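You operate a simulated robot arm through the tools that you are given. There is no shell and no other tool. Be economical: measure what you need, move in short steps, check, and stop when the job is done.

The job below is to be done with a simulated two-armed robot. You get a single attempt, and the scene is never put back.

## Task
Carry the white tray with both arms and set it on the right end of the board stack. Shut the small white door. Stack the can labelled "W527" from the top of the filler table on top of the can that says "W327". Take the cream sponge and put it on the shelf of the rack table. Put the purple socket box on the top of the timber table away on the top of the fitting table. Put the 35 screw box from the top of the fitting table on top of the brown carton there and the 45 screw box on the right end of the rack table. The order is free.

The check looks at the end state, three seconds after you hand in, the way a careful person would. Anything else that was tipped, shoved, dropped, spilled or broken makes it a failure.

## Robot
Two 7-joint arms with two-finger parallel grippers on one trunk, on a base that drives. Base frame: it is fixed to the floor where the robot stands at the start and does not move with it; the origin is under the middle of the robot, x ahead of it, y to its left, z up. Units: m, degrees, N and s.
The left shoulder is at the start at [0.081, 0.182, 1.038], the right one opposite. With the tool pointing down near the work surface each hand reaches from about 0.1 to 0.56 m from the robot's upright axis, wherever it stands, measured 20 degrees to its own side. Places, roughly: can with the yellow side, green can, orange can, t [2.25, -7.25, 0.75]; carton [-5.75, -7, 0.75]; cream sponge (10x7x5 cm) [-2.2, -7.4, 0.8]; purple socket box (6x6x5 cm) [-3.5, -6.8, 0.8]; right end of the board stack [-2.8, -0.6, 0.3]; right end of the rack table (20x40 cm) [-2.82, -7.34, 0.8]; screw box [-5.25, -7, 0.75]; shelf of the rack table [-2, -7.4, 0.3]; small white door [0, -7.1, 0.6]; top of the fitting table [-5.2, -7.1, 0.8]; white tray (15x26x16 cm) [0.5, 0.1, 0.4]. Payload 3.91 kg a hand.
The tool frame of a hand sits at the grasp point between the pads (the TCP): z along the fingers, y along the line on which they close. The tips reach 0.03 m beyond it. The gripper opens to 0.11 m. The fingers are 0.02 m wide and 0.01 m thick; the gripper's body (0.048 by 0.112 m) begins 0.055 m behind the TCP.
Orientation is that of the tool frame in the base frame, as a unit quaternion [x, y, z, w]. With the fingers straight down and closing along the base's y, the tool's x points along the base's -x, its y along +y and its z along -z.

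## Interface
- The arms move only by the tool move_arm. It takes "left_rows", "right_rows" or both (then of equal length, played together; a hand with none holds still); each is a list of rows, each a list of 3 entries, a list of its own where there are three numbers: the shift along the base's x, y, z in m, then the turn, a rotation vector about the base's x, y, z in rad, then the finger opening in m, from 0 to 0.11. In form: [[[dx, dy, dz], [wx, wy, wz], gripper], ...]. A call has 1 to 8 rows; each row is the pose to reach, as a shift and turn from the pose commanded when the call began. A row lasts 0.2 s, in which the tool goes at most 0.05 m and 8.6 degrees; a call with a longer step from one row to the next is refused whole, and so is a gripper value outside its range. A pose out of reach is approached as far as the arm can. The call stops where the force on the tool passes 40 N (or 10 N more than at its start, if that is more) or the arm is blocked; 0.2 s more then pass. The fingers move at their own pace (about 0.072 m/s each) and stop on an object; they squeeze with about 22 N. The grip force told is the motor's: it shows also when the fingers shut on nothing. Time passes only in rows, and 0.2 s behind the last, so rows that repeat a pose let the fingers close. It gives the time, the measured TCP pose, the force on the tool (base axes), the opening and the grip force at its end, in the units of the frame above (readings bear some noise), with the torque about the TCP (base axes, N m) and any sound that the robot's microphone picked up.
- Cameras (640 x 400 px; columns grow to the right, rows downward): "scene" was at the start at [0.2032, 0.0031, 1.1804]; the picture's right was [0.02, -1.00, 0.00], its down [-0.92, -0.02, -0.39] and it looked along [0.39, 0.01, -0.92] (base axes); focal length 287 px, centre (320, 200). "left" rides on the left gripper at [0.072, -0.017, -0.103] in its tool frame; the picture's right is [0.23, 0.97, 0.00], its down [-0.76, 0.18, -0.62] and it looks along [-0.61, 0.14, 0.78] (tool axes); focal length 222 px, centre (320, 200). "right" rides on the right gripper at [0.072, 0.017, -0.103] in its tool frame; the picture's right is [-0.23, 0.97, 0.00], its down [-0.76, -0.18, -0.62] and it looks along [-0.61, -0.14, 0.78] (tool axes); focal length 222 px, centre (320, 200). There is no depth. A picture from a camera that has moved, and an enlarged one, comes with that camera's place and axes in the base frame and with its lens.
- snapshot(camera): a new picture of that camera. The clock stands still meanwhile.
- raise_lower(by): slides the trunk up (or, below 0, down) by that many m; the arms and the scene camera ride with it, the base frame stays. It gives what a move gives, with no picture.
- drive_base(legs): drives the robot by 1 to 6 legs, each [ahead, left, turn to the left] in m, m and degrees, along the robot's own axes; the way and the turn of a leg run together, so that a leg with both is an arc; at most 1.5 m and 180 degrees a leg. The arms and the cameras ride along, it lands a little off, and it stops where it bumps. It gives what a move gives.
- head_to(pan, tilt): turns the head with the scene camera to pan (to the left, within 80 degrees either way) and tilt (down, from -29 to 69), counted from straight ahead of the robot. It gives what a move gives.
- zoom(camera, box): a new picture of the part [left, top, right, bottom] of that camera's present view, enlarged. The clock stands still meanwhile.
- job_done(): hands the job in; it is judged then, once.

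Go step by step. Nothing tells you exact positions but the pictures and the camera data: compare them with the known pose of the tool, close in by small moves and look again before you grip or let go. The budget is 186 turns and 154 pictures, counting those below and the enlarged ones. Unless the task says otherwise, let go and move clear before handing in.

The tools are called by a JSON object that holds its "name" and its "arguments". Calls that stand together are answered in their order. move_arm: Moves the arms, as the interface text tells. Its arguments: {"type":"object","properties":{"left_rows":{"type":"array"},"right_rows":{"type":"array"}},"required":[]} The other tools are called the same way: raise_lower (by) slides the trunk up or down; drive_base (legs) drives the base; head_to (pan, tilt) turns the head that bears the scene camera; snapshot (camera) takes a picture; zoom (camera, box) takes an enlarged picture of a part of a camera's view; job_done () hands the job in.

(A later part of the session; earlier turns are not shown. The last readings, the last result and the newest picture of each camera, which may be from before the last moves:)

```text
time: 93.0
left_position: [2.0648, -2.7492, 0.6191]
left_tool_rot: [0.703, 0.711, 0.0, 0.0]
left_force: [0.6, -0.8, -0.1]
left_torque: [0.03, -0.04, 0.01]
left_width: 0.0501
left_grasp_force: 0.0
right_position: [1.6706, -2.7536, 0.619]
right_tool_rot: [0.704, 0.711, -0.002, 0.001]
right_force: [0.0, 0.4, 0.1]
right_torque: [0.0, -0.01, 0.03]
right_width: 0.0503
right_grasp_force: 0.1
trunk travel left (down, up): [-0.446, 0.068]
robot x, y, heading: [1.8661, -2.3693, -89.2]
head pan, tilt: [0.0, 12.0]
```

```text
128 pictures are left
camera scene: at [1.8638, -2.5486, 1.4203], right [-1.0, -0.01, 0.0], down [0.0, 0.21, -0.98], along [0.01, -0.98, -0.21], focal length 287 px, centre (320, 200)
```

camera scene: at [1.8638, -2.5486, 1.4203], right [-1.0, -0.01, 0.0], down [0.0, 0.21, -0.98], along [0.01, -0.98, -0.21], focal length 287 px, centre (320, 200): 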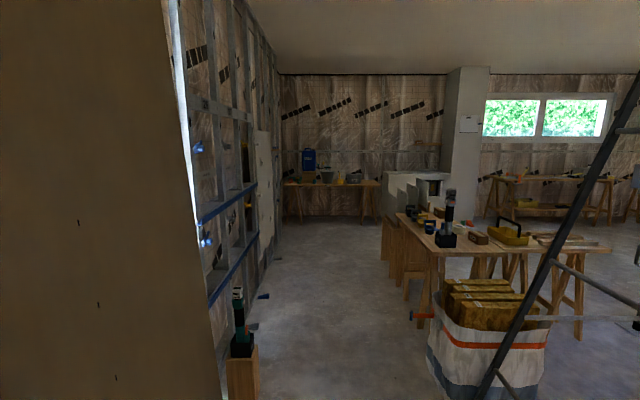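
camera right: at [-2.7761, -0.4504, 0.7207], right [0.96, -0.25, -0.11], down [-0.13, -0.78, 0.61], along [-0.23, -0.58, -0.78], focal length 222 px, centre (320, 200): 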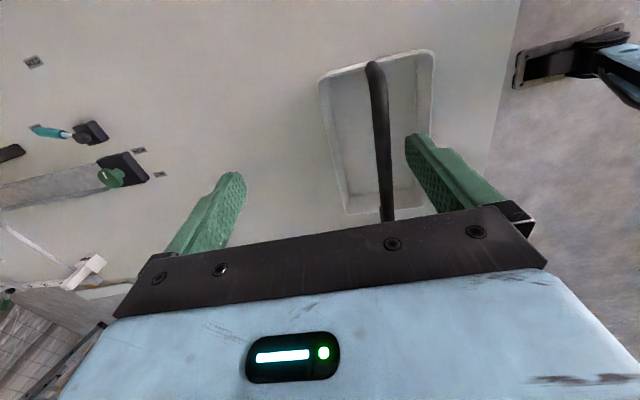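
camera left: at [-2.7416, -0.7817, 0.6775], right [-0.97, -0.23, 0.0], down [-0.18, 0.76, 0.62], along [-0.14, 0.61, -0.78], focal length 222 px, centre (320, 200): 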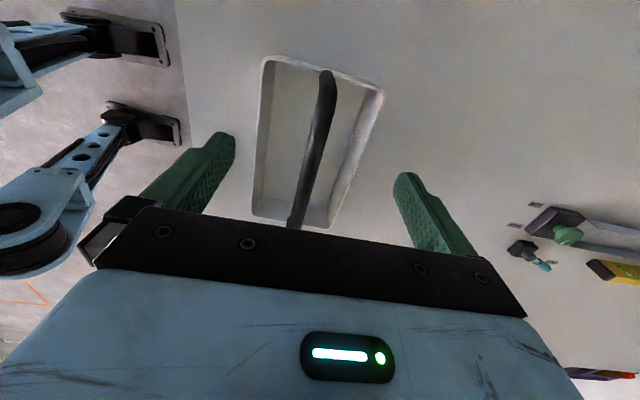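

The lane ahead is clear between the wall and the bag/table. I go to about y = −5.4 and look at the far table with the cans.

{"name": "drive_base", "arguments": {"legs": [[0.1, -0.07, -0.5], [1.45, 0, 0], [1.45, 0, 0]]}}

{"name": "snapshot", "arguments": {"camera": "scene"}}

{"name": "head_to", "arguments": {"pan": -60, "tilt": 15}}

{"name": "snapshot", "arguments": {"camera": "scene"}}

```text
time: 107.9
left_position: [1.9867, -5.7349, 0.6201]
left_tool_rot: [0.704, 0.71, 0.001, 0.0]
left_force: [-0.2, 0.4, 0.3]
left_torque: [0.05, 0.0, 0.04]
left_width: 0.0499
left_grasp_force: 0.0
right_position: [1.5895, -5.7378, 0.6182]
right_tool_rot: [0.705, 0.709, 0.0, 0.0]
right_force: [-0.4, -0.4, 1.4]
right_torque: [0.02, -0.03, -0.03]
right_width: 0.05
right_grasp_force: 0.0
trunk travel left (down, up): [-0.446, 0.068]
robot x, y, heading: [1.7853, -5.3529, -89.7]
head pan, tilt: [0.0, 12.0]
```

```text
127 pictures are left
camera scene: at [1.7846, -5.5335, 1.4202], right [-1.0, -0.01, 0.0], down [0.0, 0.21, -0.98], along [0.01, -0.98, -0.21], focal length 287 px, centre (320, 200)
```

scene: 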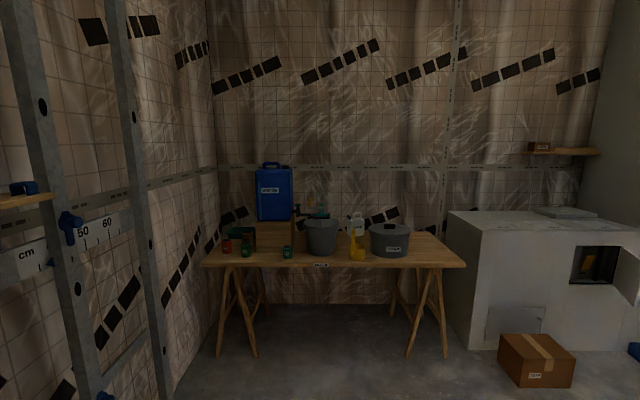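

```text
time: 109.2
left_position: [1.985, -5.7325, 0.6206]
left_tool_rot: [0.705, 0.709, 0.0, 0.0]
left_force: [0.0, 0.1, 0.7]
left_torque: [-0.03, 0.02, 0.0]
left_width: 0.0502
left_grasp_force: 0.1
right_position: [1.5899, -5.7383, 0.6195]
right_tool_rot: [0.704, 0.71, -0.001, 0.001]
right_force: [0.5, 0.2, -0.3]
right_torque: [0.0, 0.03, 0.03]
right_width: 0.0502
right_grasp_force: 0.1
trunk travel left (down, up): [-0.446, 0.068]
robot x, y, heading: [1.7843, -5.3509, -89.8]
head pan, tilt: [-60.0, 15.0]
```

```text
126 pictures are left
camera scene: at [1.7035, -5.4874, 1.4154], right [-0.51, 0.86, 0.0], down [0.22, 0.13, -0.97], along [-0.83, -0.49, -0.26], focal length 287 px, centre (320, 200)
```

scene: 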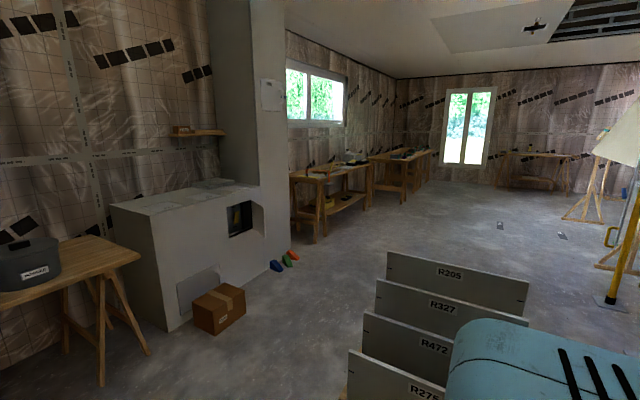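

The filler table with three small cans stands ahead; the white masonry block with its open small door is to its right, and the further tables lie beyond. I zoom in on the cans.

{"name": "head_to", "arguments": {"pan": 0, "tilt": 12}}

{"name": "zoom", "arguments": {"camera": "scene", "box": [200, 200, 360, 300]}}

{"name": "zoom", "arguments": {"camera": "scene", "box": [440, 180, 640, 305]}}

```text
time: 110.5
left_position: [1.9868, -5.734, 0.6201]
left_tool_rot: [0.704, 0.71, 0.0, 0.0]
left_force: [0.0, -0.1, -0.4]
left_torque: [0.02, 0.02, 0.0]
left_width: 0.0502
left_grasp_force: 0.1
right_position: [1.5888, -5.7375, 0.6187]
right_tool_rot: [0.704, 0.71, -0.001, 0.001]
right_force: [0.6, 0.0, -0.4]
right_torque: [0.02, 0.01, -0.03]
right_width: 0.0503
right_grasp_force: 0.0
trunk travel left (down, up): [-0.446, 0.068]
robot x, y, heading: [1.7836, -5.3532, -89.7]
head pan, tilt: [0.0, 12.0]
```

```text
4.00 times, centred on (280, 250) of scene
camera zoom: at [1.7845, -5.5334, 1.4203], right [-1.0, -0.01, 0.0], down [0.0, 0.21, -0.98], along [0.01, -0.98, -0.21], focal length 1148 px, centre (480, 0)
```

zoom: 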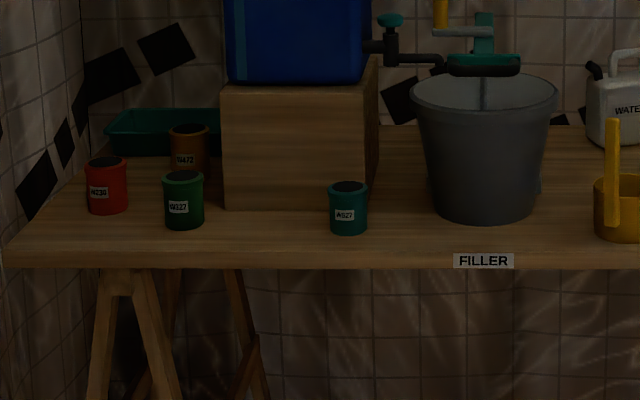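

```text
3.20 times, centred on (540, 242) of scene
camera zoom: at [1.7845, -5.5334, 1.4203], right [-1.0, -0.01, 0.0], down [0.0, 0.21, -0.98], along [0.01, -0.98, -0.21], focal length 918 px, centre (-384, 64)
```

zoom: 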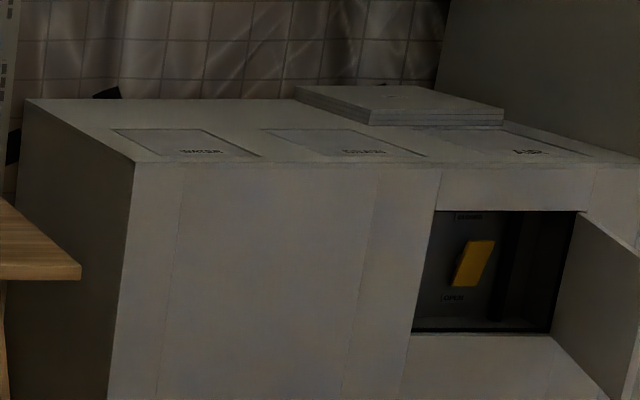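

The cans read W230 (red), W327 (green), W472 (orange) and W527 (teal); teal is near (1.99, −7.07) and green near (2.23, −7.09). I raise the hands above the table level and draw the right one in.

{"name": "move_arm", "arguments": {"left_rows": [[[0, 0, 0.045], [0, 0, 0], 0.09], [[0, 0, 0.09], [0, 0, 0], 0.11], [[0, 0, 0.135], [0, 0, 0], 0.11], [[0, 0, 0.18], [0, 0, 0], 0.11], [[0, 0, 0.225], [0, 0, 0], 0.11], [[0, 0, 0.27], [0, 0, 0], 0.11], [[0, 0, 0.315], [0, 0, 0], 0.11], [[0, 0, 0.35], [0, 0, 0], 0.11]], "right_rows": [[[-0.01, 0.02, 0.035], [0, 0, 0], 0.05], [[-0.02, 0.04, 0.07], [0, 0, 0], 0.05], [[-0.03, 0.06, 0.105], [0, 0, 0], 0.05], [[-0.03, 0.08, 0.14], [0, 0, 0], 0.05], [[-0.03, 0.1, 0.175], [0, 0, 0], 0.05], [[-0.04, 0.12, 0.21], [0, 0, 0], 0.05], [[-0.04, 0.14, 0.245], [0, 0, 0], 0.05], [[-0.05, 0.16, 0.28], [0, 0, 0], 0.05]]}}

{"name": "drive_base", "arguments": {"legs": [[1.0, 0.2, 0]]}}

{"name": "head_to", "arguments": {"pan": 0, "tilt": 35}}

{"name": "snapshot", "arguments": {"camera": "scene"}}

{"name": "snapshot", "arguments": {"camera": "left"}}

```text
time: 111.8
left_position: [1.9876, -5.7335, 0.8675]
left_tool_rot: [0.706, 0.708, 0.001, 0.001]
left_force: [0.2, 0.6, -0.4]
left_torque: [-0.04, 0.02, 0.0]
left_width: 0.1098
left_grasp_force: 0.0
right_position: [1.4637, -5.6311, 0.8056]
right_tool_rot: [0.672, 0.726, -0.1, -0.103]
right_force: [-0.3, 0.2, 0.2]
right_torque: [-0.01, 0.0, 0.01]
right_width: 0.0498
right_grasp_force: 0.0
right hand out of reach, approached as far as the arm can: row 6
trunk travel left (down, up): [-0.446, 0.068]
robot x, y, heading: [1.7861, -5.3607, -89.7]
head pan, tilt: [0.0, 12.0]
stopped in row 6 (right hand): the arm was blocked; the commanded pose is now the measured one
```

```text
time: 117.1
left_position: [2.1935, -6.736, 0.8685]
left_tool_rot: [0.706, 0.708, 0.001, 0.002]
left_force: [-0.3, -0.9, -0.5]
left_torque: [0.01, 0.03, 0.04]
left_width: 0.11
left_grasp_force: 0.1
right_position: [1.6699, -6.6335, 0.8057]
right_tool_rot: [0.673, 0.726, -0.1, -0.102]
right_force: [0.6, 0.0, -0.1]
right_torque: [0.03, 0.01, 0.01]
right_width: 0.05
right_grasp_force: 0.1
trunk travel left (down, up): [-0.446, 0.068]
robot x, y, heading: [1.9888, -6.3585, -89.6]
head pan, tilt: [0.0, 12.0]
```

```text
time: 118.0
left_position: [2.1915, -6.7364, 0.8688]
left_tool_rot: [0.706, 0.709, -0.001, 0.001]
left_force: [-0.8, -0.4, 1.0]
left_torque: [0.04, 0.02, 0.04]
left_width: 0.1101
left_grasp_force: 0.1
right_position: [1.6692, -6.6348, 0.8044]
right_tool_rot: [0.673, 0.726, -0.1, -0.101]
right_force: [-0.6, -0.3, 0.3]
right_torque: [0.0, -0.01, 0.01]
right_width: 0.0501
right_grasp_force: 0.1
trunk travel left (down, up): [-0.446, 0.068]
robot x, y, heading: [1.9863, -6.3609, -89.8]
head pan, tilt: [0.0, 35.0]
```

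```text
123 pictures are left
camera scene: at [1.9901, -6.5303, 1.3835], right [-1.0, -0.01, 0.0], down [0.0, 0.57, -0.82], along [0.0, -0.82, -0.57], focal length 287 px, centre (320, 200)
```

scene: 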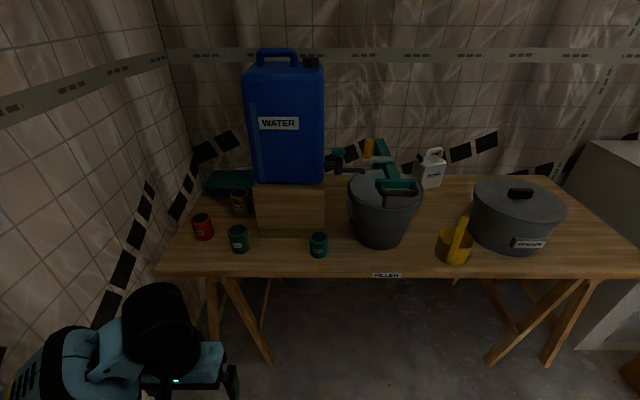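

```text
122 pictures are left
camera left: at [2.1757, -6.6613, 0.9704], right [0.97, 0.23, 0.0], down [0.18, -0.76, 0.62], along [0.15, -0.61, -0.78], focal length 222 px, centre (320, 200)
```

left: 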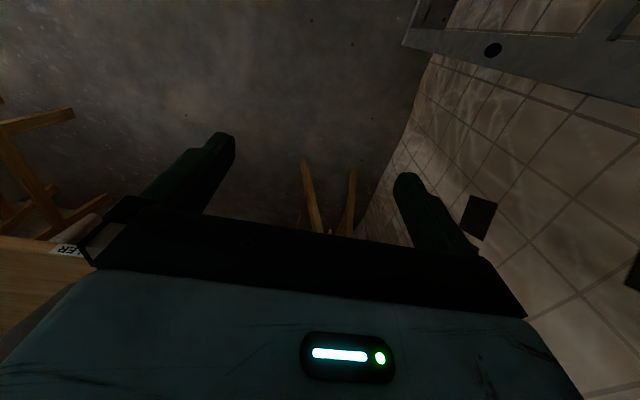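

Triangulating both views gives a table top at z ≈ 0.695, the teal can at (2.0, −7.20) and green at (2.26, −7.22). I raise the left hand a little and drive up to the table edge.

{"name": "move_arm", "arguments": {"left_rows": [[[0, 0, 0.04], [0, 0, 0], 0.11], [[0, 0, 0.08], [0, 0, 0], 0.11]]}}

{"name": "drive_base", "arguments": {"legs": [[0.36, 0.03, 0]]}}

{"name": "head_to", "arguments": {"pan": 0, "tilt": 55}}

{"name": "snapshot", "arguments": {"camera": "scene"}}

```text
time: 118.8
left_position: [2.1641, -6.7044, 0.946]
left_tool_rot: [0.709, 0.706, 0.01, -0.012]
left_force: [0.5, 0.0, -0.3]
left_torque: [0.02, -0.01, 0.01]
left_width: 0.1099
left_grasp_force: 0.1
right_position: [1.6538, -6.622, 0.8078]
right_tool_rot: [0.671, 0.729, -0.103, -0.089]
right_force: [0.2, -0.9, 0.2]
right_torque: [-0.02, 0.01, 0.04]
right_width: 0.0501
right_grasp_force: 0.1
trunk travel left (down, up): [-0.446, 0.068]
robot x, y, heading: [1.9841, -6.3551, -89.5]
head pan, tilt: [0.0, 35.0]
stopped in row 2 (left hand): the arm was blocked; the commanded pose is now the measured one
```

```text
time: 119.5
left_position: [2.163, -6.708, 0.9399]
left_tool_rot: [0.706, 0.708, 0.015, -0.014]
left_force: [-0.6, -0.3, -1.0]
left_torque: [0.02, 0.03, 0.02]
left_width: 0.1099
left_grasp_force: 0.1
right_position: [1.6516, -6.6268, 0.8044]
right_tool_rot: [0.67, 0.73, -0.1, -0.091]
right_force: [-0.7, -0.9, 0.4]
right_torque: [0.02, 0.02, 0.01]
right_width: 0.0501
right_grasp_force: 0.1
trunk travel left (down, up): [-0.446, 0.068]
robot x, y, heading: [1.9784, -6.3526, -89.1]
head pan, tilt: [0.0, 35.0]
stopped in leg 1: the robot was blocked; the commanded pose is now the measured one
```

```text
time: 120.4
left_position: [2.1622, -6.7087, 0.94]
left_tool_rot: [0.708, 0.706, 0.014, -0.015]
left_force: [0.6, -0.8, 0.4]
left_torque: [-0.01, -0.02, -0.02]
left_width: 0.1098
left_grasp_force: 0.1
right_position: [1.6518, -6.6256, 0.803]
right_tool_rot: [0.671, 0.729, -0.1, -0.091]
right_force: [0.0, -0.2, -1.3]
right_torque: [0.01, 0.01, -0.04]
right_width: 0.0501
right_grasp_force: 0.0
trunk travel left (down, up): [-0.446, 0.068]
robot x, y, heading: [1.9822, -6.3556, -89.1]
head pan, tilt: [0.0, 55.0]
```

```text
121 pictures are left
camera scene: at [1.9626, -6.4966, 1.3567], right [-1.0, -0.01, -0.02], down [0.0, 0.81, -0.58], along [0.02, -0.58, -0.81], focal length 287 px, centre (320, 200)
```

scene: 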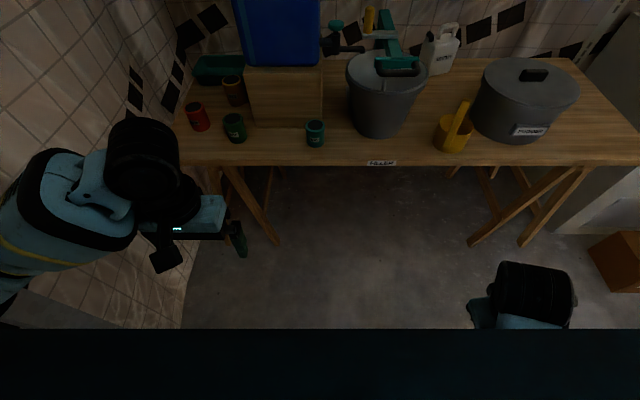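

The left elbow touched the wall on the left. I shift away from it, raise the trunk so the arm hangs slimmer, and turn a little toward the corner instead.

{"name": "drive_base", "arguments": {"legs": [[0.0, -0.22, 0]]}}

{"name": "raise_lower", "arguments": {"by": 0.066}}

{"name": "drive_base", "arguments": {"legs": [[0.0, 0, 25]]}}

{"name": "snapshot", "arguments": {"camera": "scene"}}

```text
time: 122.9
left_position: [1.9573, -6.7234, 0.9331]
left_tool_rot: [0.708, 0.706, 0.013, -0.024]
left_force: [-0.8, -0.5, -0.4]
left_torque: [0.01, 0.0, 0.0]
left_width: 0.1098
left_grasp_force: 0.1
right_position: [1.4436, -6.6387, 0.8055]
right_tool_rot: [0.669, 0.729, -0.101, -0.1]
right_force: [-1.1, 0.0, 0.5]
right_torque: [-0.01, 0.01, -0.03]
right_width: 0.0501
right_grasp_force: 0.2
trunk travel left (down, up): [-0.446, 0.068]
robot x, y, heading: [1.7619, -6.3577, -89.1]
head pan, tilt: [0.0, 55.0]
```

```text
time: 124.0
left_position: [1.9567, -6.7219, 0.9986]
left_tool_rot: [0.708, 0.705, 0.013, -0.024]
left_force: [-0.6, -0.5, 0.2]
left_torque: [-0.01, 0.0, 0.0]
left_width: 0.1102
left_grasp_force: 0.2
right_position: [1.4439, -6.6386, 0.8706]
right_tool_rot: [0.67, 0.729, -0.1, -0.102]
right_force: [-0.1, 1.6, -0.9]
right_torque: [0.03, -0.02, 0.02]
right_width: 0.05
right_grasp_force: 0.1
trunk travel left (down, up): [-0.512, 0.002]
robot x, y, heading: [1.763, -6.3629, -89.3]
head pan, tilt: [0.0, 55.0]
```

```text
time: 125.7
left_position: [2.0923, -6.6051, 0.9995]
left_tool_rot: [0.538, 0.843, 0.008, -0.025]
left_force: [0.5, -0.6, 0.2]
left_torque: [0.03, 0.01, 0.0]
left_width: 0.1102
left_grasp_force: 0.1
right_position: [1.593, -6.7473, 0.8708]
right_tool_rot: [0.495, 0.857, -0.121, -0.077]
right_force: [0.0, 0.5, -0.7]
right_torque: [0.02, 0.02, 0.02]
right_width: 0.0498
right_grasp_force: 0.1
trunk travel left (down, up): [-0.512, 0.002]
robot x, y, heading: [1.7621, -6.3586, -64.0]
head pan, tilt: [0.0, 55.0]
```

```text
120 pictures are left
camera scene: at [1.7981, -6.4316, 1.4311], right [-0.9, -0.44, 0.0], down [-0.36, 0.74, -0.57], along [0.25, -0.52, -0.82], focal length 287 px, centre (320, 200)
```

scene: 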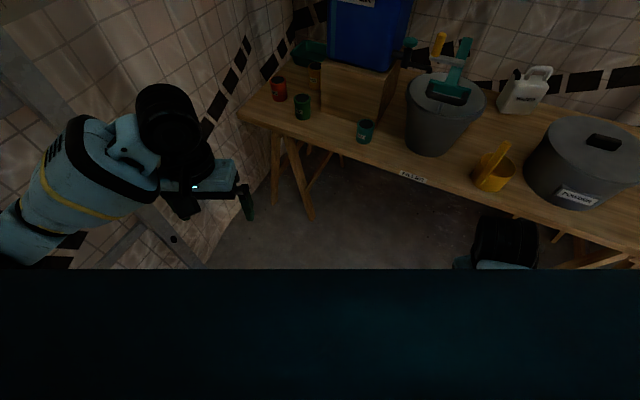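

The positions agree (teal 1.99, −7.20; green 2.255, −7.23). I move the right hand outward and back so it will stay clear of the bucket and scoop.

{"name": "move_arm", "arguments": {"right_rows": [[[-0.04, 0.025, -0.01], [0, 0, 0], 0.05], [[-0.08, 0.05, -0.03], [0, 0, 0], 0.05], [[-0.11, 0.075, -0.05], [0, 0, 0], 0.05], [[-0.14, 0.1, -0.07], [0, 0, 0], 0.05], [[-0.17, 0.125, -0.09], [0, 0, 0], 0.05], [[-0.2, 0.15, -0.11], [0, 0, 0], 0.05], [[-0.22, 0.175, -0.12], [0, 0, 0], 0.05]]}}

```text
refused: row 2 steps farther than a row can; nothing moved
```

{"name": "move_arm", "arguments": {"right_rows": [[[-0.035, 0.022, -0.01], [0, 0, 0], 0.05], [[-0.07, 0.044, -0.025], [0, 0, 0], 0.05], [[-0.105, 0.066, -0.04], [0, 0, 0], 0.05], [[-0.14, 0.088, -0.055], [0, 0, 0], 0.05], [[-0.17, 0.11, -0.07], [0, 0, 0], 0.05], [[-0.2, 0.135, -0.085], [0, 0, 0], 0.05], [[-0.22, 0.165, -0.1], [0, 0, 0], 0.05]]}}

```text
time: 127.2
left_position: [2.0941, -6.6042, 0.9997]
left_tool_rot: [0.536, 0.844, 0.007, -0.024]
left_force: [-0.6, 0.2, 0.3]
left_torque: [0.01, 0.0, -0.02]
left_width: 0.1101
left_grasp_force: 0.2
right_position: [1.3733, -6.582, 0.7719]
right_tool_rot: [0.495, 0.857, -0.12, -0.076]
right_force: [0.8, -0.1, 0.1]
right_torque: [0.01, -0.01, 0.0]
right_width: 0.0498
right_grasp_force: 0.0
trunk travel left (down, up): [-0.512, 0.002]
robot x, y, heading: [1.759, -6.3611, -64.5]
head pan, tilt: [0.0, 55.0]
```

Now the left hand moves inward over where the teal can will be, slightly lower, and I fix its small tilt, then drive in.

{"name": "move_arm", "arguments": {"left_rows": [[[-0.04, -0.02, -0.01], [-0.01, -0.008, 0], 0.11], [[-0.08, -0.04, -0.02], [-0.02, -0.016, 0], 0.11], [[-0.12, -0.06, -0.03], [-0.038, -0.033, 0], 0.11], [[-0.16, -0.08, -0.04], [-0.038, -0.033, 0], 0.11], [[-0.2, -0.1, -0.05], [-0.038, -0.033, 0], 0.11], [[-0.215, -0.107, -0.08], [-0.038, -0.033, 0], 0.11]]}}

{"name": "drive_base", "arguments": {"legs": [[0.45, -0.1, 0]]}}

{"name": "snapshot", "arguments": {"camera": "scene"}}

{"name": "snapshot", "arguments": {"camera": "left"}}

```text
time: 128.7
left_position: [1.8794, -6.7122, 0.9189]
left_tool_rot: [0.538, 0.843, 0.0, -0.002]
left_force: [0.3, 0.3, 0.5]
left_torque: [0.02, 0.01, -0.03]
left_width: 0.1101
left_grasp_force: 0.1
right_position: [1.3728, -6.5816, 0.7714]
right_tool_rot: [0.495, 0.857, -0.12, -0.077]
right_force: [0.4, -0.2, -0.2]
right_torque: [-0.01, 0.01, 0.02]
right_width: 0.0499
right_grasp_force: 0.0
trunk travel left (down, up): [-0.512, 0.002]
robot x, y, heading: [1.7611, -6.3581, -63.8]
head pan, tilt: [0.0, 55.0]
```

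```text
time: 131.4
left_position: [1.989, -7.1592, 0.919]
left_tool_rot: [0.535, 0.845, 0.0, -0.001]
left_force: [0.0, -0.6, 0.7]
left_torque: [0.02, 0.0, 0.02]
left_width: 0.1096
left_grasp_force: 0.1
right_position: [1.4832, -7.0307, 0.7726]
right_tool_rot: [0.492, 0.859, -0.121, -0.076]
right_force: [-0.4, -0.3, 0.4]
right_torque: [0.01, -0.02, 0.01]
right_width: 0.0501
right_grasp_force: 0.0
trunk travel left (down, up): [-0.512, 0.002]
robot x, y, heading: [1.8692, -6.8047, -63.7]
head pan, tilt: [0.0, 55.0]
```

```text
119 pictures are left
camera scene: at [1.9071, -6.8785, 1.431], right [-0.9, -0.44, 0.0], down [-0.36, 0.73, -0.57], along [0.25, -0.51, -0.82], focal length 287 px, centre (320, 200)
```

scene: 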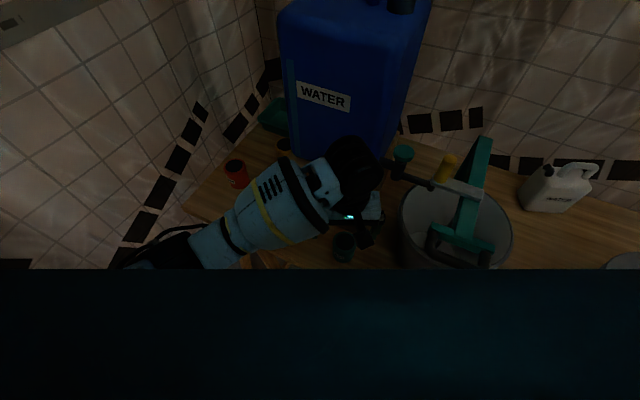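

```text
118 pictures are left
camera left: at [1.9438, -7.0984, 1.0216], right [0.78, 0.62, 0.0], down [0.49, -0.61, 0.62], along [0.39, -0.49, -0.78], focal length 222 px, centre (320, 200)
```

left: 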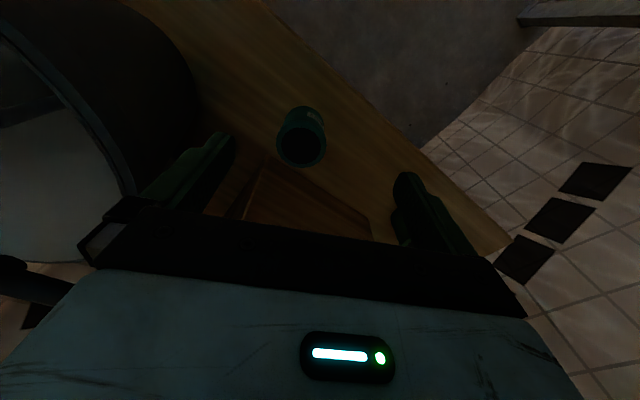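

The can top projects to (2.0, −7.20), matching. The jug's spout is close behind the wrist, so I lean the hand back about 15° and then come down around the can, stopping just above for a check.

{"name": "move_arm", "arguments": {"left_rows": [[[0, 0, 0], [-0.117, -0.057, 0], 0.11], [[0.004, -0.022, 0], [-0.234, -0.114, 0], 0.11], [[0.008, -0.044, -0.03], [-0.234, -0.114, 0], 0.11], [[0.008, -0.044, -0.075], [-0.234, -0.114, 0], 0.11], [[0.008, -0.044, -0.1], [-0.234, -0.114, 0], 0.11]]}}

{"name": "snapshot", "arguments": {"camera": "left"}}

{"name": "snapshot", "arguments": {"camera": "scene"}}

```text
time: 132.6
left_position: [1.9972, -7.2027, 0.8194]
left_tool_rot: [0.531, 0.838, -0.068, 0.109]
left_force: [0.2, 0.0, -0.1]
left_torque: [0.01, -0.02, -0.04]
left_width: 0.1098
left_grasp_force: 0.1
right_position: [1.4823, -7.0304, 0.7717]
right_tool_rot: [0.492, 0.859, -0.121, -0.076]
right_force: [-0.1, 0.4, 0.0]
right_torque: [0.0, 0.0, -0.01]
right_width: 0.0503
right_grasp_force: 0.0
trunk travel left (down, up): [-0.512, 0.002]
robot x, y, heading: [1.8716, -6.8055, -63.9]
head pan, tilt: [0.0, 55.0]
```

```text
117 pictures are left
camera left: at [1.9412, -7.1208, 0.8997], right [0.79, 0.61, -0.06], down [0.41, -0.45, 0.8], along [0.46, -0.65, -0.6], focal length 222 px, centre (320, 200)
```

left: 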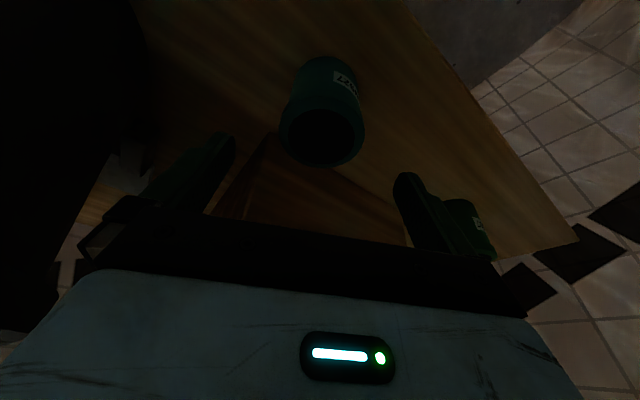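

```text
116 pictures are left
camera scene: at [1.9069, -6.8784, 1.4311], right [-0.9, -0.44, 0.0], down [-0.36, 0.73, -0.57], along [0.25, -0.51, -0.82], focal length 287 px, centre (320, 200)
```

scene: 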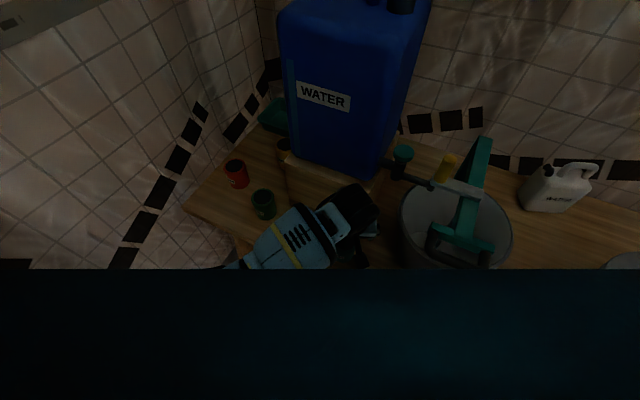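

The can is centred between the fingers. I descend the last 7 cm and close.

{"name": "move_arm", "arguments": {"left_rows": [[[0, 0, -0.03], [0, 0, 0], 0.11], [[0, 0, -0.06], [0, 0, 0], 0.11], [[0, 0, -0.074], [0, 0, 0], 0.11], [[0, 0, -0.074], [0, 0, 0], 0.08], [[0, 0, -0.074], [0, 0, 0], 0.03], [[0, 0, -0.074], [0, 0, 0], 0.03], [[0, 0, -0.074], [0, 0, 0], 0.03]]}}

{"name": "snapshot", "arguments": {"camera": "left"}}

```text
time: 134.2
left_position: [2.01, -7.2021, 0.7424]
left_tool_rot: [0.527, 0.84, -0.062, 0.116]
left_force: [0.2, 0.2, -0.3]
left_torque: [-0.06, -0.05, 0.01]
left_width: 0.0613
left_grasp_force: 22.0
right_position: [1.4826, -7.0311, 0.7709]
right_tool_rot: [0.491, 0.859, -0.121, -0.076]
right_force: [-0.2, 0.7, 0.1]
right_torque: [-0.04, 0.0, 0.01]
right_width: 0.0499
right_grasp_force: 0.1
trunk travel left (down, up): [-0.512, 0.002]
robot x, y, heading: [1.8682, -6.8062, -63.7]
head pan, tilt: [0.0, 55.0]
```

```text
115 pictures are left
camera left: at [1.952, -7.1204, 0.8221], right [0.78, 0.62, -0.04], down [0.4, -0.44, 0.8], along [0.48, -0.64, -0.59], focal length 222 px, centre (320, 200)
```

left: 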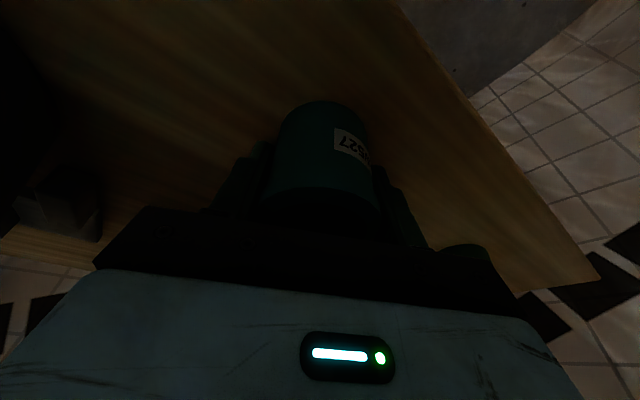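

W527 is gripped (61 mm). I lift it straight up 12 cm and look.

{"name": "move_arm", "arguments": {"left_rows": [[[0, 0, 0.03], [0, 0, 0], 0.03], [[0, 0, 0.06], [0, 0, 0], 0.03], [[0, 0, 0.09], [0, 0, 0], 0.03], [[0, 0, 0.12], [0, 0, 0], 0.03], [[0, 0, 0.12], [0, 0, 0], 0.03]]}}

{"name": "zoom", "arguments": {"camera": "scene", "box": [200, 140, 400, 265]}}

```text
time: 135.6
left_position: [2.0543, -7.192, 0.8417]
left_tool_rot: [0.517, 0.844, -0.028, 0.139]
left_force: [-0.5, 0.3, -2.4]
left_torque: [0.0, 0.0, -0.03]
left_width: 0.0614
left_grasp_force: 21.5
right_position: [1.4829, -7.0314, 0.7716]
right_tool_rot: [0.492, 0.859, -0.12, -0.076]
right_force: [-0.1, 0.3, 0.0]
right_torque: [0.01, 0.0, -0.02]
right_width: 0.05
right_grasp_force: 0.1
trunk travel left (down, up): [-0.512, 0.002]
robot x, y, heading: [1.8677, -6.8034, -63.6]
head pan, tilt: [0.0, 55.0]
stopped in row 5 (left hand): the arm was blocked; the commanded pose is now the measured one
```

```text
3.20 times, centred on (300, 202) of scene
camera zoom: at [1.9072, -6.8783, 1.431], right [-0.9, -0.44, 0.0], down [-0.36, 0.73, -0.57], along [0.25, -0.51, -0.82], focal length 918 px, centre (384, 192)
```

zoom: 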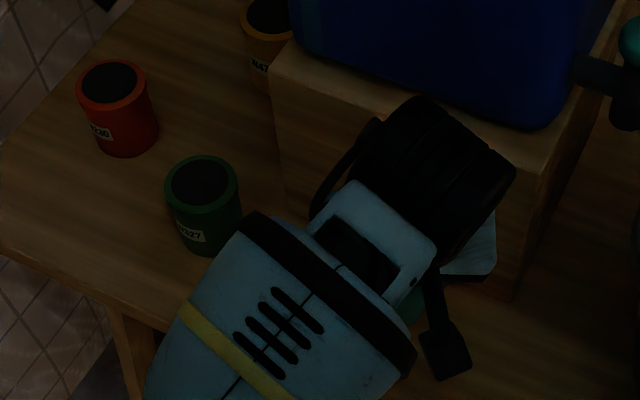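

The arm drifted a bit near its limit, but holds the can; forearm and jug are clear. I swing it outward toward the green can while rising and restoring the hand's tilt.

{"name": "move_arm", "arguments": {"left_rows": [[[0.02, -0.006, 0.015], [-0.015, 0.036, -0.016], 0.03], [[0.045, -0.012, 0.03], [-0.031, 0.072, -0.032], 0.03], [[0.08, -0.018, 0.035], [-0.031, 0.072, -0.032], 0.03], [[0.12, -0.024, 0.035], [-0.031, 0.072, -0.032], 0.03]]}}

{"name": "snapshot", "arguments": {"camera": "scene"}}

{"name": "snapshot", "arguments": {"camera": "left"}}

```text
time: 136.6
left_position: [2.1746, -7.2149, 0.8764]
left_tool_rot: [0.528, 0.839, -0.063, 0.115]
left_force: [0.1, 0.5, -1.7]
left_torque: [0.02, 0.02, -0.02]
left_width: 0.0614
left_grasp_force: 21.5
right_position: [1.4832, -7.0316, 0.7714]
right_tool_rot: [0.492, 0.859, -0.122, -0.076]
right_force: [-0.1, -0.4, 0.5]
right_torque: [0.03, -0.01, -0.01]
right_width: 0.0503
right_grasp_force: 0.0
trunk travel left (down, up): [-0.512, 0.002]
robot x, y, heading: [1.8716, -6.8063, -63.7]
head pan, tilt: [0.0, 55.0]
```

```text
113 pictures are left
camera scene: at [1.9081, -6.8785, 1.431], right [-0.9, -0.44, 0.0], down [-0.36, 0.73, -0.57], along [0.25, -0.51, -0.82], focal length 287 px, centre (320, 200)
```

scene: 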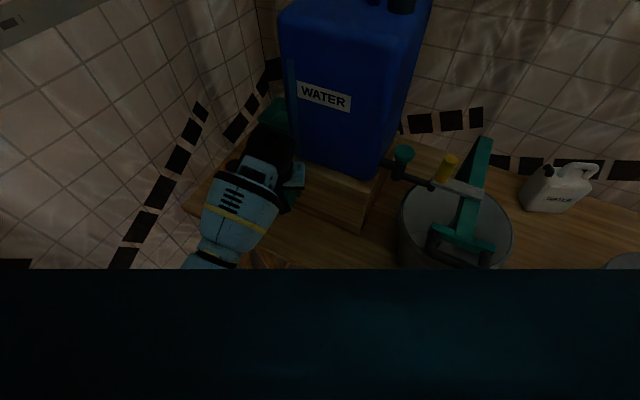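

```text
112 pictures are left
camera left: at [2.1168, -7.1343, 0.9563], right [0.78, 0.62, -0.04], down [0.4, -0.45, 0.8], along [0.48, -0.65, -0.6], focal length 222 px, centre (320, 200)
```

left: 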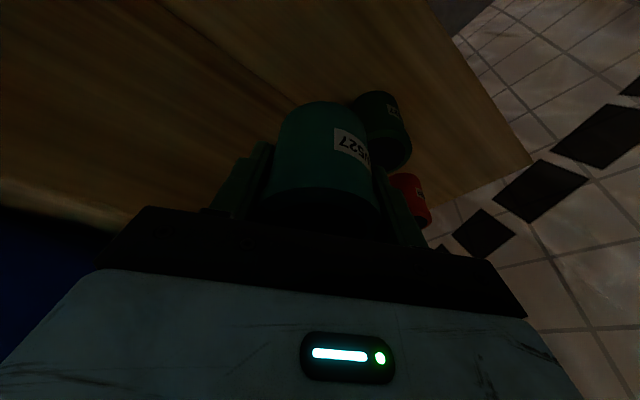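

The green can is visible right beside; my best estimate is (2.256, −7.220). I move above it at the same height and check alignment.

{"name": "move_arm", "arguments": {"left_rows": [[[0.04, -0.005, 0], [0, 0, 0], 0.03], [[0.083, -0.009, 0], [0, 0, 0], 0.03], [[0.083, -0.009, 0], [0, 0, 0], 0.03]]}}

{"name": "zoom", "arguments": {"camera": "left", "box": [200, 30, 456, 190]}}

{"name": "zoom", "arguments": {"camera": "scene", "box": [160, 100, 360, 225]}}

```text
time: 137.4
left_position: [2.2553, -7.2248, 0.876]
left_tool_rot: [0.528, 0.839, -0.063, 0.115]
left_force: [0.4, -0.4, -1.7]
left_torque: [0.02, 0.03, -0.01]
left_width: 0.0609
left_grasp_force: 22.1
right_position: [1.4816, -7.0308, 0.7722]
right_tool_rot: [0.491, 0.859, -0.12, -0.077]
right_force: [-0.3, 0.4, -0.8]
right_torque: [0.01, -0.02, 0.02]
right_width: 0.0503
right_grasp_force: 0.1
trunk travel left (down, up): [-0.512, 0.002]
robot x, y, heading: [1.8741, -6.8037, -63.5]
head pan, tilt: [0.0, 55.0]
```

```text
2.50 times, centred on (328, 110) of left
camera zoom: at [2.1977, -7.1435, 0.9564], right [0.78, 0.62, -0.04], down [0.4, -0.44, 0.8], along [0.48, -0.65, -0.6], focal length 555 px, centre (300, 425)
```

zoom: 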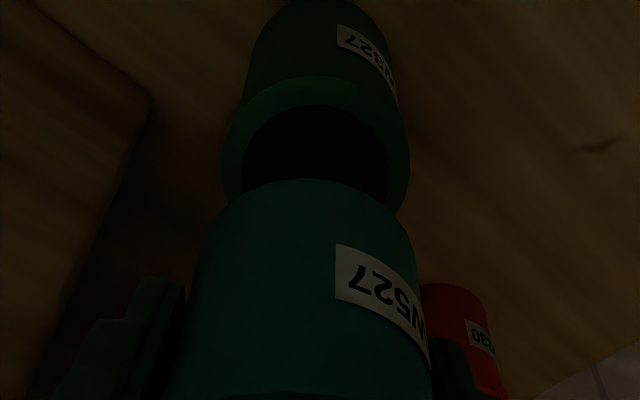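

```text
3.20 times, centred on (260, 162) of scene
camera zoom: at [1.9065, -6.8783, 1.4311], right [-0.9, -0.44, 0.0], down [-0.36, 0.73, -0.57], along [0.25, -0.51, -0.82], focal length 918 px, centre (512, 320)
```

zoom: 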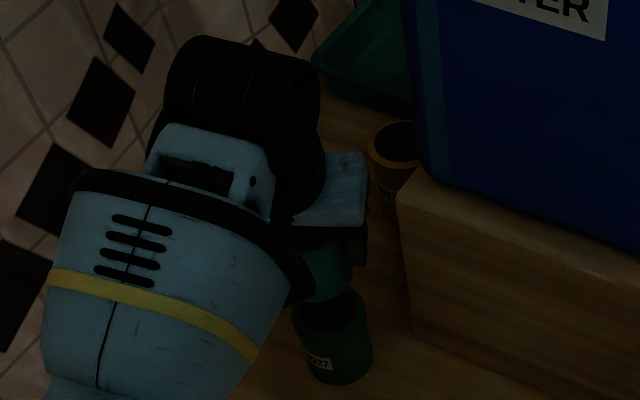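

The label confirms W327, and the teal can sits about 7 mm too far forward. I correct that and lower to just above contact.

{"name": "move_arm", "arguments": {"left_rows": [[[0.002, 0.007, 0], [0, 0, 0], 0.03], [[0.002, 0.007, -0.015], [0, 0, 0], 0.03], [[0.002, 0.007, -0.03], [0, 0, 0], 0.03], [[0.002, 0.007, -0.037], [0, 0, 0], 0.03]]}}

{"name": "zoom", "arguments": {"camera": "left", "box": [200, 30, 456, 190]}}

{"name": "zoom", "arguments": {"camera": "scene", "box": [200, 140, 320, 215]}}

```text
time: 138.4
left_position: [2.2577, -7.218, 0.839]
left_tool_rot: [0.528, 0.839, -0.064, 0.115]
left_force: [0.4, 0.6, -2.0]
left_torque: [-0.01, -0.02, 0.02]
left_width: 0.061
left_grasp_force: 22.0
right_position: [1.483, -7.0325, 0.7713]
right_tool_rot: [0.492, 0.859, -0.121, -0.076]
right_force: [0.0, -0.6, 0.2]
right_torque: [-0.01, 0.04, -0.03]
right_width: 0.05
right_grasp_force: 0.1
trunk travel left (down, up): [-0.512, 0.002]
robot x, y, heading: [1.872, -6.8054, -63.8]
head pan, tilt: [0.0, 55.0]
```

```text
2.50 times, centred on (328, 110) of left
camera zoom: at [2.1988, -7.1363, 0.9189], right [0.78, 0.62, -0.04], down [0.4, -0.45, 0.8], along [0.48, -0.65, -0.6], focal length 555 px, centre (300, 425)
```

zoom: 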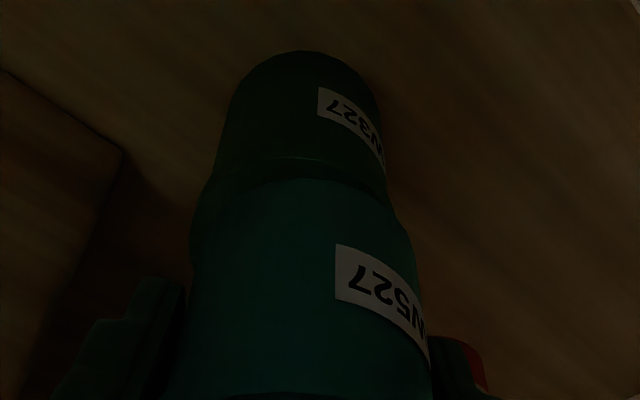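

```text
5.33 times, centred on (260, 178) of scene
camera zoom: at [1.9072, -6.8784, 1.4311], right [-0.9, -0.44, 0.0], down [-0.36, 0.73, -0.57], along [0.25, -0.51, -0.82], focal length 1530 px, centre (640, 320)
```

zoom: 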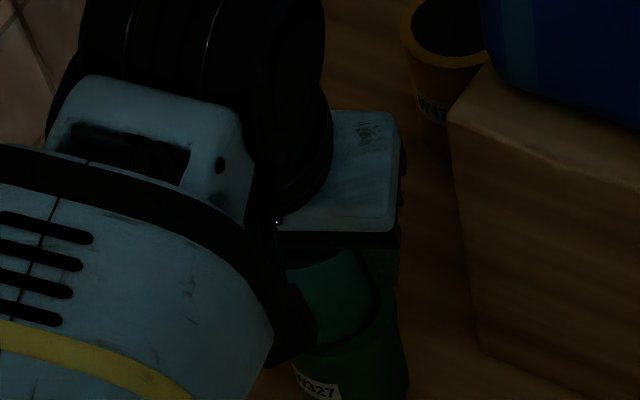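

Alignment looks good within ~3 mm; the gap is about 13 mm. I shift 2 mm and lower gently to contact.

{"name": "move_arm", "arguments": {"left_rows": [[[-0.002, -0.0015, -0.004], [0, 0, 0], 0.03], [[-0.002, -0.0015, -0.008], [0, 0, 0], 0.03], [[-0.002, -0.0015, -0.011], [0, 0, 0], 0.03]]}}

{"name": "move_arm", "arguments": {"left_rows": [[[0, 0, -0.003], [0, 0, 0], 0.03]]}}

```text
time: 139.2
left_position: [2.2546, -7.2184, 0.8274]
left_tool_rot: [0.529, 0.839, -0.064, 0.115]
left_force: [-0.2, 0.5, -2.1]
left_torque: [0.01, 0.0, -0.01]
left_width: 0.0611
left_grasp_force: 22.3
right_position: [1.4824, -7.0303, 0.7706]
right_tool_rot: [0.492, 0.859, -0.121, -0.076]
right_force: [-0.4, -0.3, 0.4]
right_torque: [0.0, 0.01, 0.0]
right_width: 0.0498
right_grasp_force: 0.1
trunk travel left (down, up): [-0.512, 0.002]
robot x, y, heading: [1.8719, -6.8037, -63.3]
head pan, tilt: [0.0, 55.0]
```

```text
time: 139.6
left_position: [2.2544, -7.2184, 0.8253]
left_tool_rot: [0.528, 0.839, -0.064, 0.115]
left_force: [-0.8, 0.0, -0.8]
left_torque: [0.02, 0.03, -0.03]
left_width: 0.0609
left_grasp_force: 22.0
right_position: [1.4828, -7.0306, 0.7714]
right_tool_rot: [0.492, 0.859, -0.12, -0.076]
right_force: [-0.2, -0.7, -0.1]
right_torque: [0.0, 0.0, -0.01]
right_width: 0.0502
right_grasp_force: 0.1
trunk travel left (down, up): [-0.512, 0.002]
robot x, y, heading: [1.8709, -6.8061, -63.6]
head pan, tilt: [0.0, 55.0]
```

{"name": "move_arm", "arguments": {"left_rows": [[[0, 0, -0.003], [0, 0, 0], 0.03]]}}

{"name": "zoom", "arguments": {"camera": "left", "box": [200, 30, 456, 190]}}

```text
time: 140.0
left_position: [2.2554, -7.2181, 0.8219]
left_tool_rot: [0.528, 0.839, -0.064, 0.116]
left_force: [-0.8, -0.4, -0.4]
left_torque: [0.04, -0.03, 0.0]
left_width: 0.0611
left_grasp_force: 22.0
right_position: [1.4815, -7.031, 0.7706]
right_tool_rot: [0.492, 0.859, -0.12, -0.076]
right_force: [0.1, 0.4, -0.8]
right_torque: [0.04, 0.01, 0.01]
right_width: 0.0499
right_grasp_force: 0.1
trunk travel left (down, up): [-0.512, 0.002]
robot x, y, heading: [1.8719, -6.8064, -63.8]
head pan, tilt: [0.0, 55.0]
```

```text
2.50 times, centred on (328, 110) of left
camera zoom: at [2.1974, -7.1374, 0.9023], right [0.78, 0.62, -0.04], down [0.4, -0.44, 0.8], along [0.48, -0.65, -0.59], focal length 555 px, centre (300, 425)
```

zoom: 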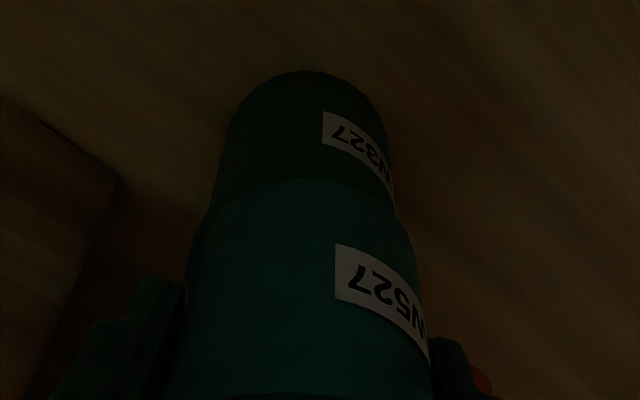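

The weight reading has gone from −2 to about −0.5 N, so it's touching. One more 2 mm to be sure, then release.

{"name": "move_arm", "arguments": {"left_rows": [[[0, 0, -0.002], [0, 0, 0], 0.03], [[0, 0, -0.002], [0, 0, 0], 0.03]]}}

```text
time: 140.6
left_position: [2.2553, -7.2193, 0.8225]
left_tool_rot: [0.527, 0.839, -0.065, 0.117]
left_force: [-0.3, 3.2, 9.5]
left_torque: [0.22, 0.0, -0.03]
left_width: 0.0611
left_grasp_force: 21.7
right_position: [1.4836, -7.031, 0.7723]
right_tool_rot: [0.491, 0.859, -0.121, -0.076]
right_force: [0.3, 0.1, 0.6]
right_torque: [0.01, -0.01, 0.01]
right_width: 0.0499
right_grasp_force: 0.1
trunk travel left (down, up): [-0.512, 0.002]
robot x, y, heading: [1.87, -6.8058, -63.8]
head pan, tilt: [0.0, 55.0]
```

Firm contact (9.5 N). I open gently and rise.

{"name": "move_arm", "arguments": {"left_rows": [[[0, 0, 0], [0, 0, 0], 0.07], [[0, 0, 0], [0, 0, 0], 0.09], [[0, 0, 0], [0, 0, 0], 0.1], [[0, 0, 0], [0, 0, 0], 0.1], [[0, 0, 0.03], [0, 0, 0], 0.1], [[0, 0, 0.07], [0, 0, 0], 0.1], [[0, 0, 0.1], [0, 0, 0], 0.1]]}}

{"name": "snapshot", "arguments": {"camera": "left"}}

```text
time: 142.2
left_position: [2.2538, -7.2184, 0.9209]
left_tool_rot: [0.528, 0.839, -0.063, 0.115]
left_force: [0.0, 0.3, 0.0]
left_torque: [-0.05, 0.03, -0.01]
left_width: 0.1
left_grasp_force: 0.0
right_position: [1.4831, -7.0301, 0.7721]
right_tool_rot: [0.493, 0.858, -0.121, -0.077]
right_force: [0.1, 0.1, -0.2]
right_torque: [-0.01, 0.01, -0.01]
right_width: 0.0501
right_grasp_force: 0.2
trunk travel left (down, up): [-0.512, 0.002]
robot x, y, heading: [1.8718, -6.8076, -63.8]
head pan, tilt: [0.0, 55.0]
```

```text
106 pictures are left
camera left: at [2.1972, -7.137, 1.0008], right [0.78, 0.62, -0.04], down [0.4, -0.44, 0.8], along [0.48, -0.65, -0.6], focal length 222 px, centre (320, 200)
```

left: 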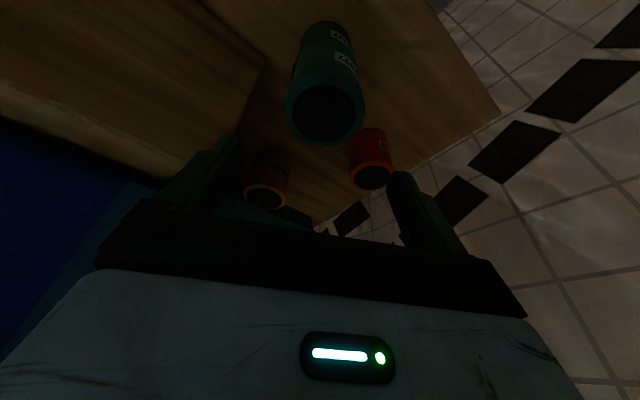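

W527 now stands neatly on W327. I back away from the corner and square up, then look toward the white block's door.

{"name": "drive_base", "arguments": {"legs": [[-0.5, 0, 0], [0, 0, -26]]}}

{"name": "head_to", "arguments": {"pan": -50, "tilt": 25}}

{"name": "snapshot", "arguments": {"camera": "scene"}}

```text
time: 146.5
left_position: [1.8119, -6.895, 0.9198]
left_tool_rot: [0.704, 0.698, -0.088, 0.098]
left_force: [-0.4, 0.2, -0.3]
left_torque: [0.0, -0.03, -0.02]
left_width: 0.1
left_grasp_force: 0.2
right_position: [1.201, -6.3877, 0.7719]
right_tool_rot: [0.673, 0.726, -0.1, -0.101]
right_force: [-0.4, -0.2, -0.8]
right_torque: [0.01, 0.0, -0.03]
right_width: 0.0502
right_grasp_force: 0.2
trunk travel left (down, up): [-0.512, 0.002]
robot x, y, heading: [1.6475, -6.3508, -89.9]
head pan, tilt: [0.0, 55.0]
```

```text
time: 147.7
left_position: [1.8103, -6.895, 0.9195]
left_tool_rot: [0.703, 0.699, -0.087, 0.098]
left_force: [0.0, -0.1, 0.9]
left_torque: [0.0, -0.03, -0.01]
left_width: 0.1003
left_grasp_force: 0.0
right_position: [1.2015, -6.3865, 0.7713]
right_tool_rot: [0.673, 0.725, -0.1, -0.101]
right_force: [-0.8, -0.2, 0.4]
right_torque: [0.01, -0.02, -0.03]
right_width: 0.0501
right_grasp_force: 0.1
trunk travel left (down, up): [-0.512, 0.002]
robot x, y, heading: [1.649, -6.3565, -89.8]
head pan, tilt: [-50.0, 25.0]
```

```text
105 pictures are left
camera scene: at [1.5771, -6.4239, 1.475], right [-0.65, 0.76, 0.0], down [0.32, 0.27, -0.91], along [-0.69, -0.59, -0.42], focal length 287 px, centre (320, 200)
```

scene: 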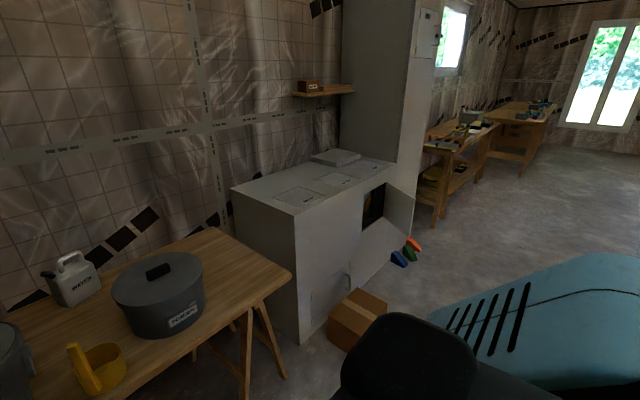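

I bring both hands back to a compact, straight-down posture and then strafe along the lane to face the open door.

{"name": "move_arm", "arguments": {"left_rows": [[[0.005, 0.02, -0.01], [0.04, 0.002, 0], 0.08], [[0.01, 0.04, -0.02], [0.08, 0.004, 0], 0.06], [[0.015, 0.06, -0.03], [0.12, 0.006, 0], 0.05], [[0.02, 0.08, -0.04], [0.16, 0.008, 0], 0.05], [[0.025, 0.1, -0.05], [0.2, 0.01, 0], 0.05], [[0.03, 0.12, -0.06], [0.23, 0.013, 0.003], 0.05], [[0.035, 0.14, -0.07], [0.262, 0.016, 0.006], 0.05], [[0.039, 0.159, -0.08], [0.262, 0.016, 0.006], 0.05]], "right_rows": [[[0.0285, -0.04, 0], [0, -0.035, -0.01], 0.05], [[0.057, -0.08, 0], [0, -0.07, -0.02], 0.05], [[0.0855, -0.12, 0], [0, -0.105, -0.03], 0.05], [[0.114, -0.16, 0], [0, -0.14, -0.04], 0.05], [[0.1425, -0.2, 0], [0, -0.175, -0.05], 0.05], [[0.171, -0.24, 0], [0, -0.21, -0.06], 0.05], [[0.2, -0.28, 0], [0, -0.245, -0.065], 0.05], [[0.228, -0.32, 0], [-0.001, -0.285, -0.075], 0.05]]}}

{"name": "drive_base", "arguments": {"legs": [[0.05, -1.2, 0]]}}

{"name": "head_to", "arguments": {"pan": -10, "tilt": 35}}

{"name": "snapshot", "arguments": {"camera": "scene"}}

```text
time: 149.5
left_position: [1.8502, -6.7358, 0.8397]
left_tool_rot: [0.708, 0.707, -0.001, -0.001]
left_force: [0.0, -0.5, 1.0]
left_torque: [0.04, -0.01, 0.0]
left_width: 0.05
left_grasp_force: 0.1
right_position: [1.4272, -6.7076, 0.7717]
right_tool_rot: [0.708, 0.706, -0.001, -0.001]
right_force: [0.5, 0.0, 0.2]
right_torque: [-0.04, -0.01, 0.05]
right_width: 0.05
right_grasp_force: 0.1
trunk travel left (down, up): [-0.512, 0.002]
robot x, y, heading: [1.6458, -6.3554, -89.6]
head pan, tilt: [-50.0, 25.0]
```

```text
time: 160.3
left_position: [0.6377, -6.7874, 0.8406]
left_tool_rot: [0.71, 0.704, 0.0, 0.0]
left_force: [-1.0, -0.3, -1.0]
left_torque: [0.01, -0.01, -0.01]
left_width: 0.05
left_grasp_force: 0.1
right_position: [0.216, -6.7564, 0.7726]
right_tool_rot: [0.71, 0.704, -0.001, 0.0]
right_force: [0.2, -0.1, 0.5]
right_torque: [0.0, -0.02, -0.01]
right_width: 0.0499
right_grasp_force: 0.0
trunk travel left (down, up): [-0.512, 0.002]
robot x, y, heading: [0.439, -6.404, -90.1]
head pan, tilt: [-50.0, 25.0]
```

```text
time: 161.4
left_position: [0.6375, -6.7884, 0.84]
left_tool_rot: [0.711, 0.703, -0.002, 0.0]
left_force: [-0.5, 0.3, 0.3]
left_torque: [0.0, 0.02, 0.01]
left_width: 0.0501
left_grasp_force: 0.2
right_position: [0.2168, -6.7561, 0.7712]
right_tool_rot: [0.71, 0.705, -0.002, -0.001]
right_force: [0.3, 0.6, 0.3]
right_torque: [0.01, 0.02, 0.0]
right_width: 0.0503
right_grasp_force: 0.1
trunk travel left (down, up): [-0.512, 0.002]
robot x, y, heading: [0.4362, -6.4059, -90.2]
head pan, tilt: [-10.0, 35.0]
```

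```text
104 pictures are left
camera scene: at [0.4217, -6.5013, 1.4593], right [-0.98, 0.18, 0.0], down [0.1, 0.56, -0.82], along [-0.15, -0.81, -0.57], focal length 287 px, centre (320, 200)
```

scene: 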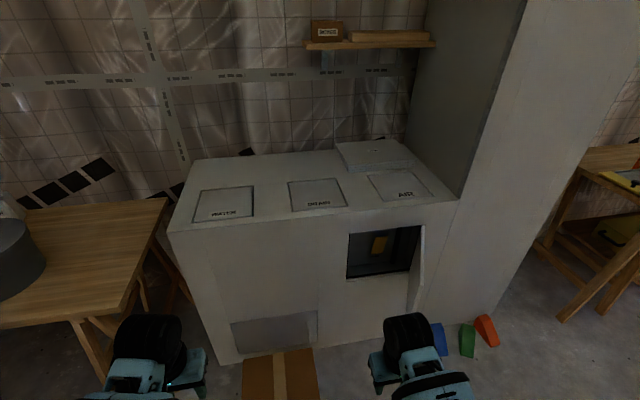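

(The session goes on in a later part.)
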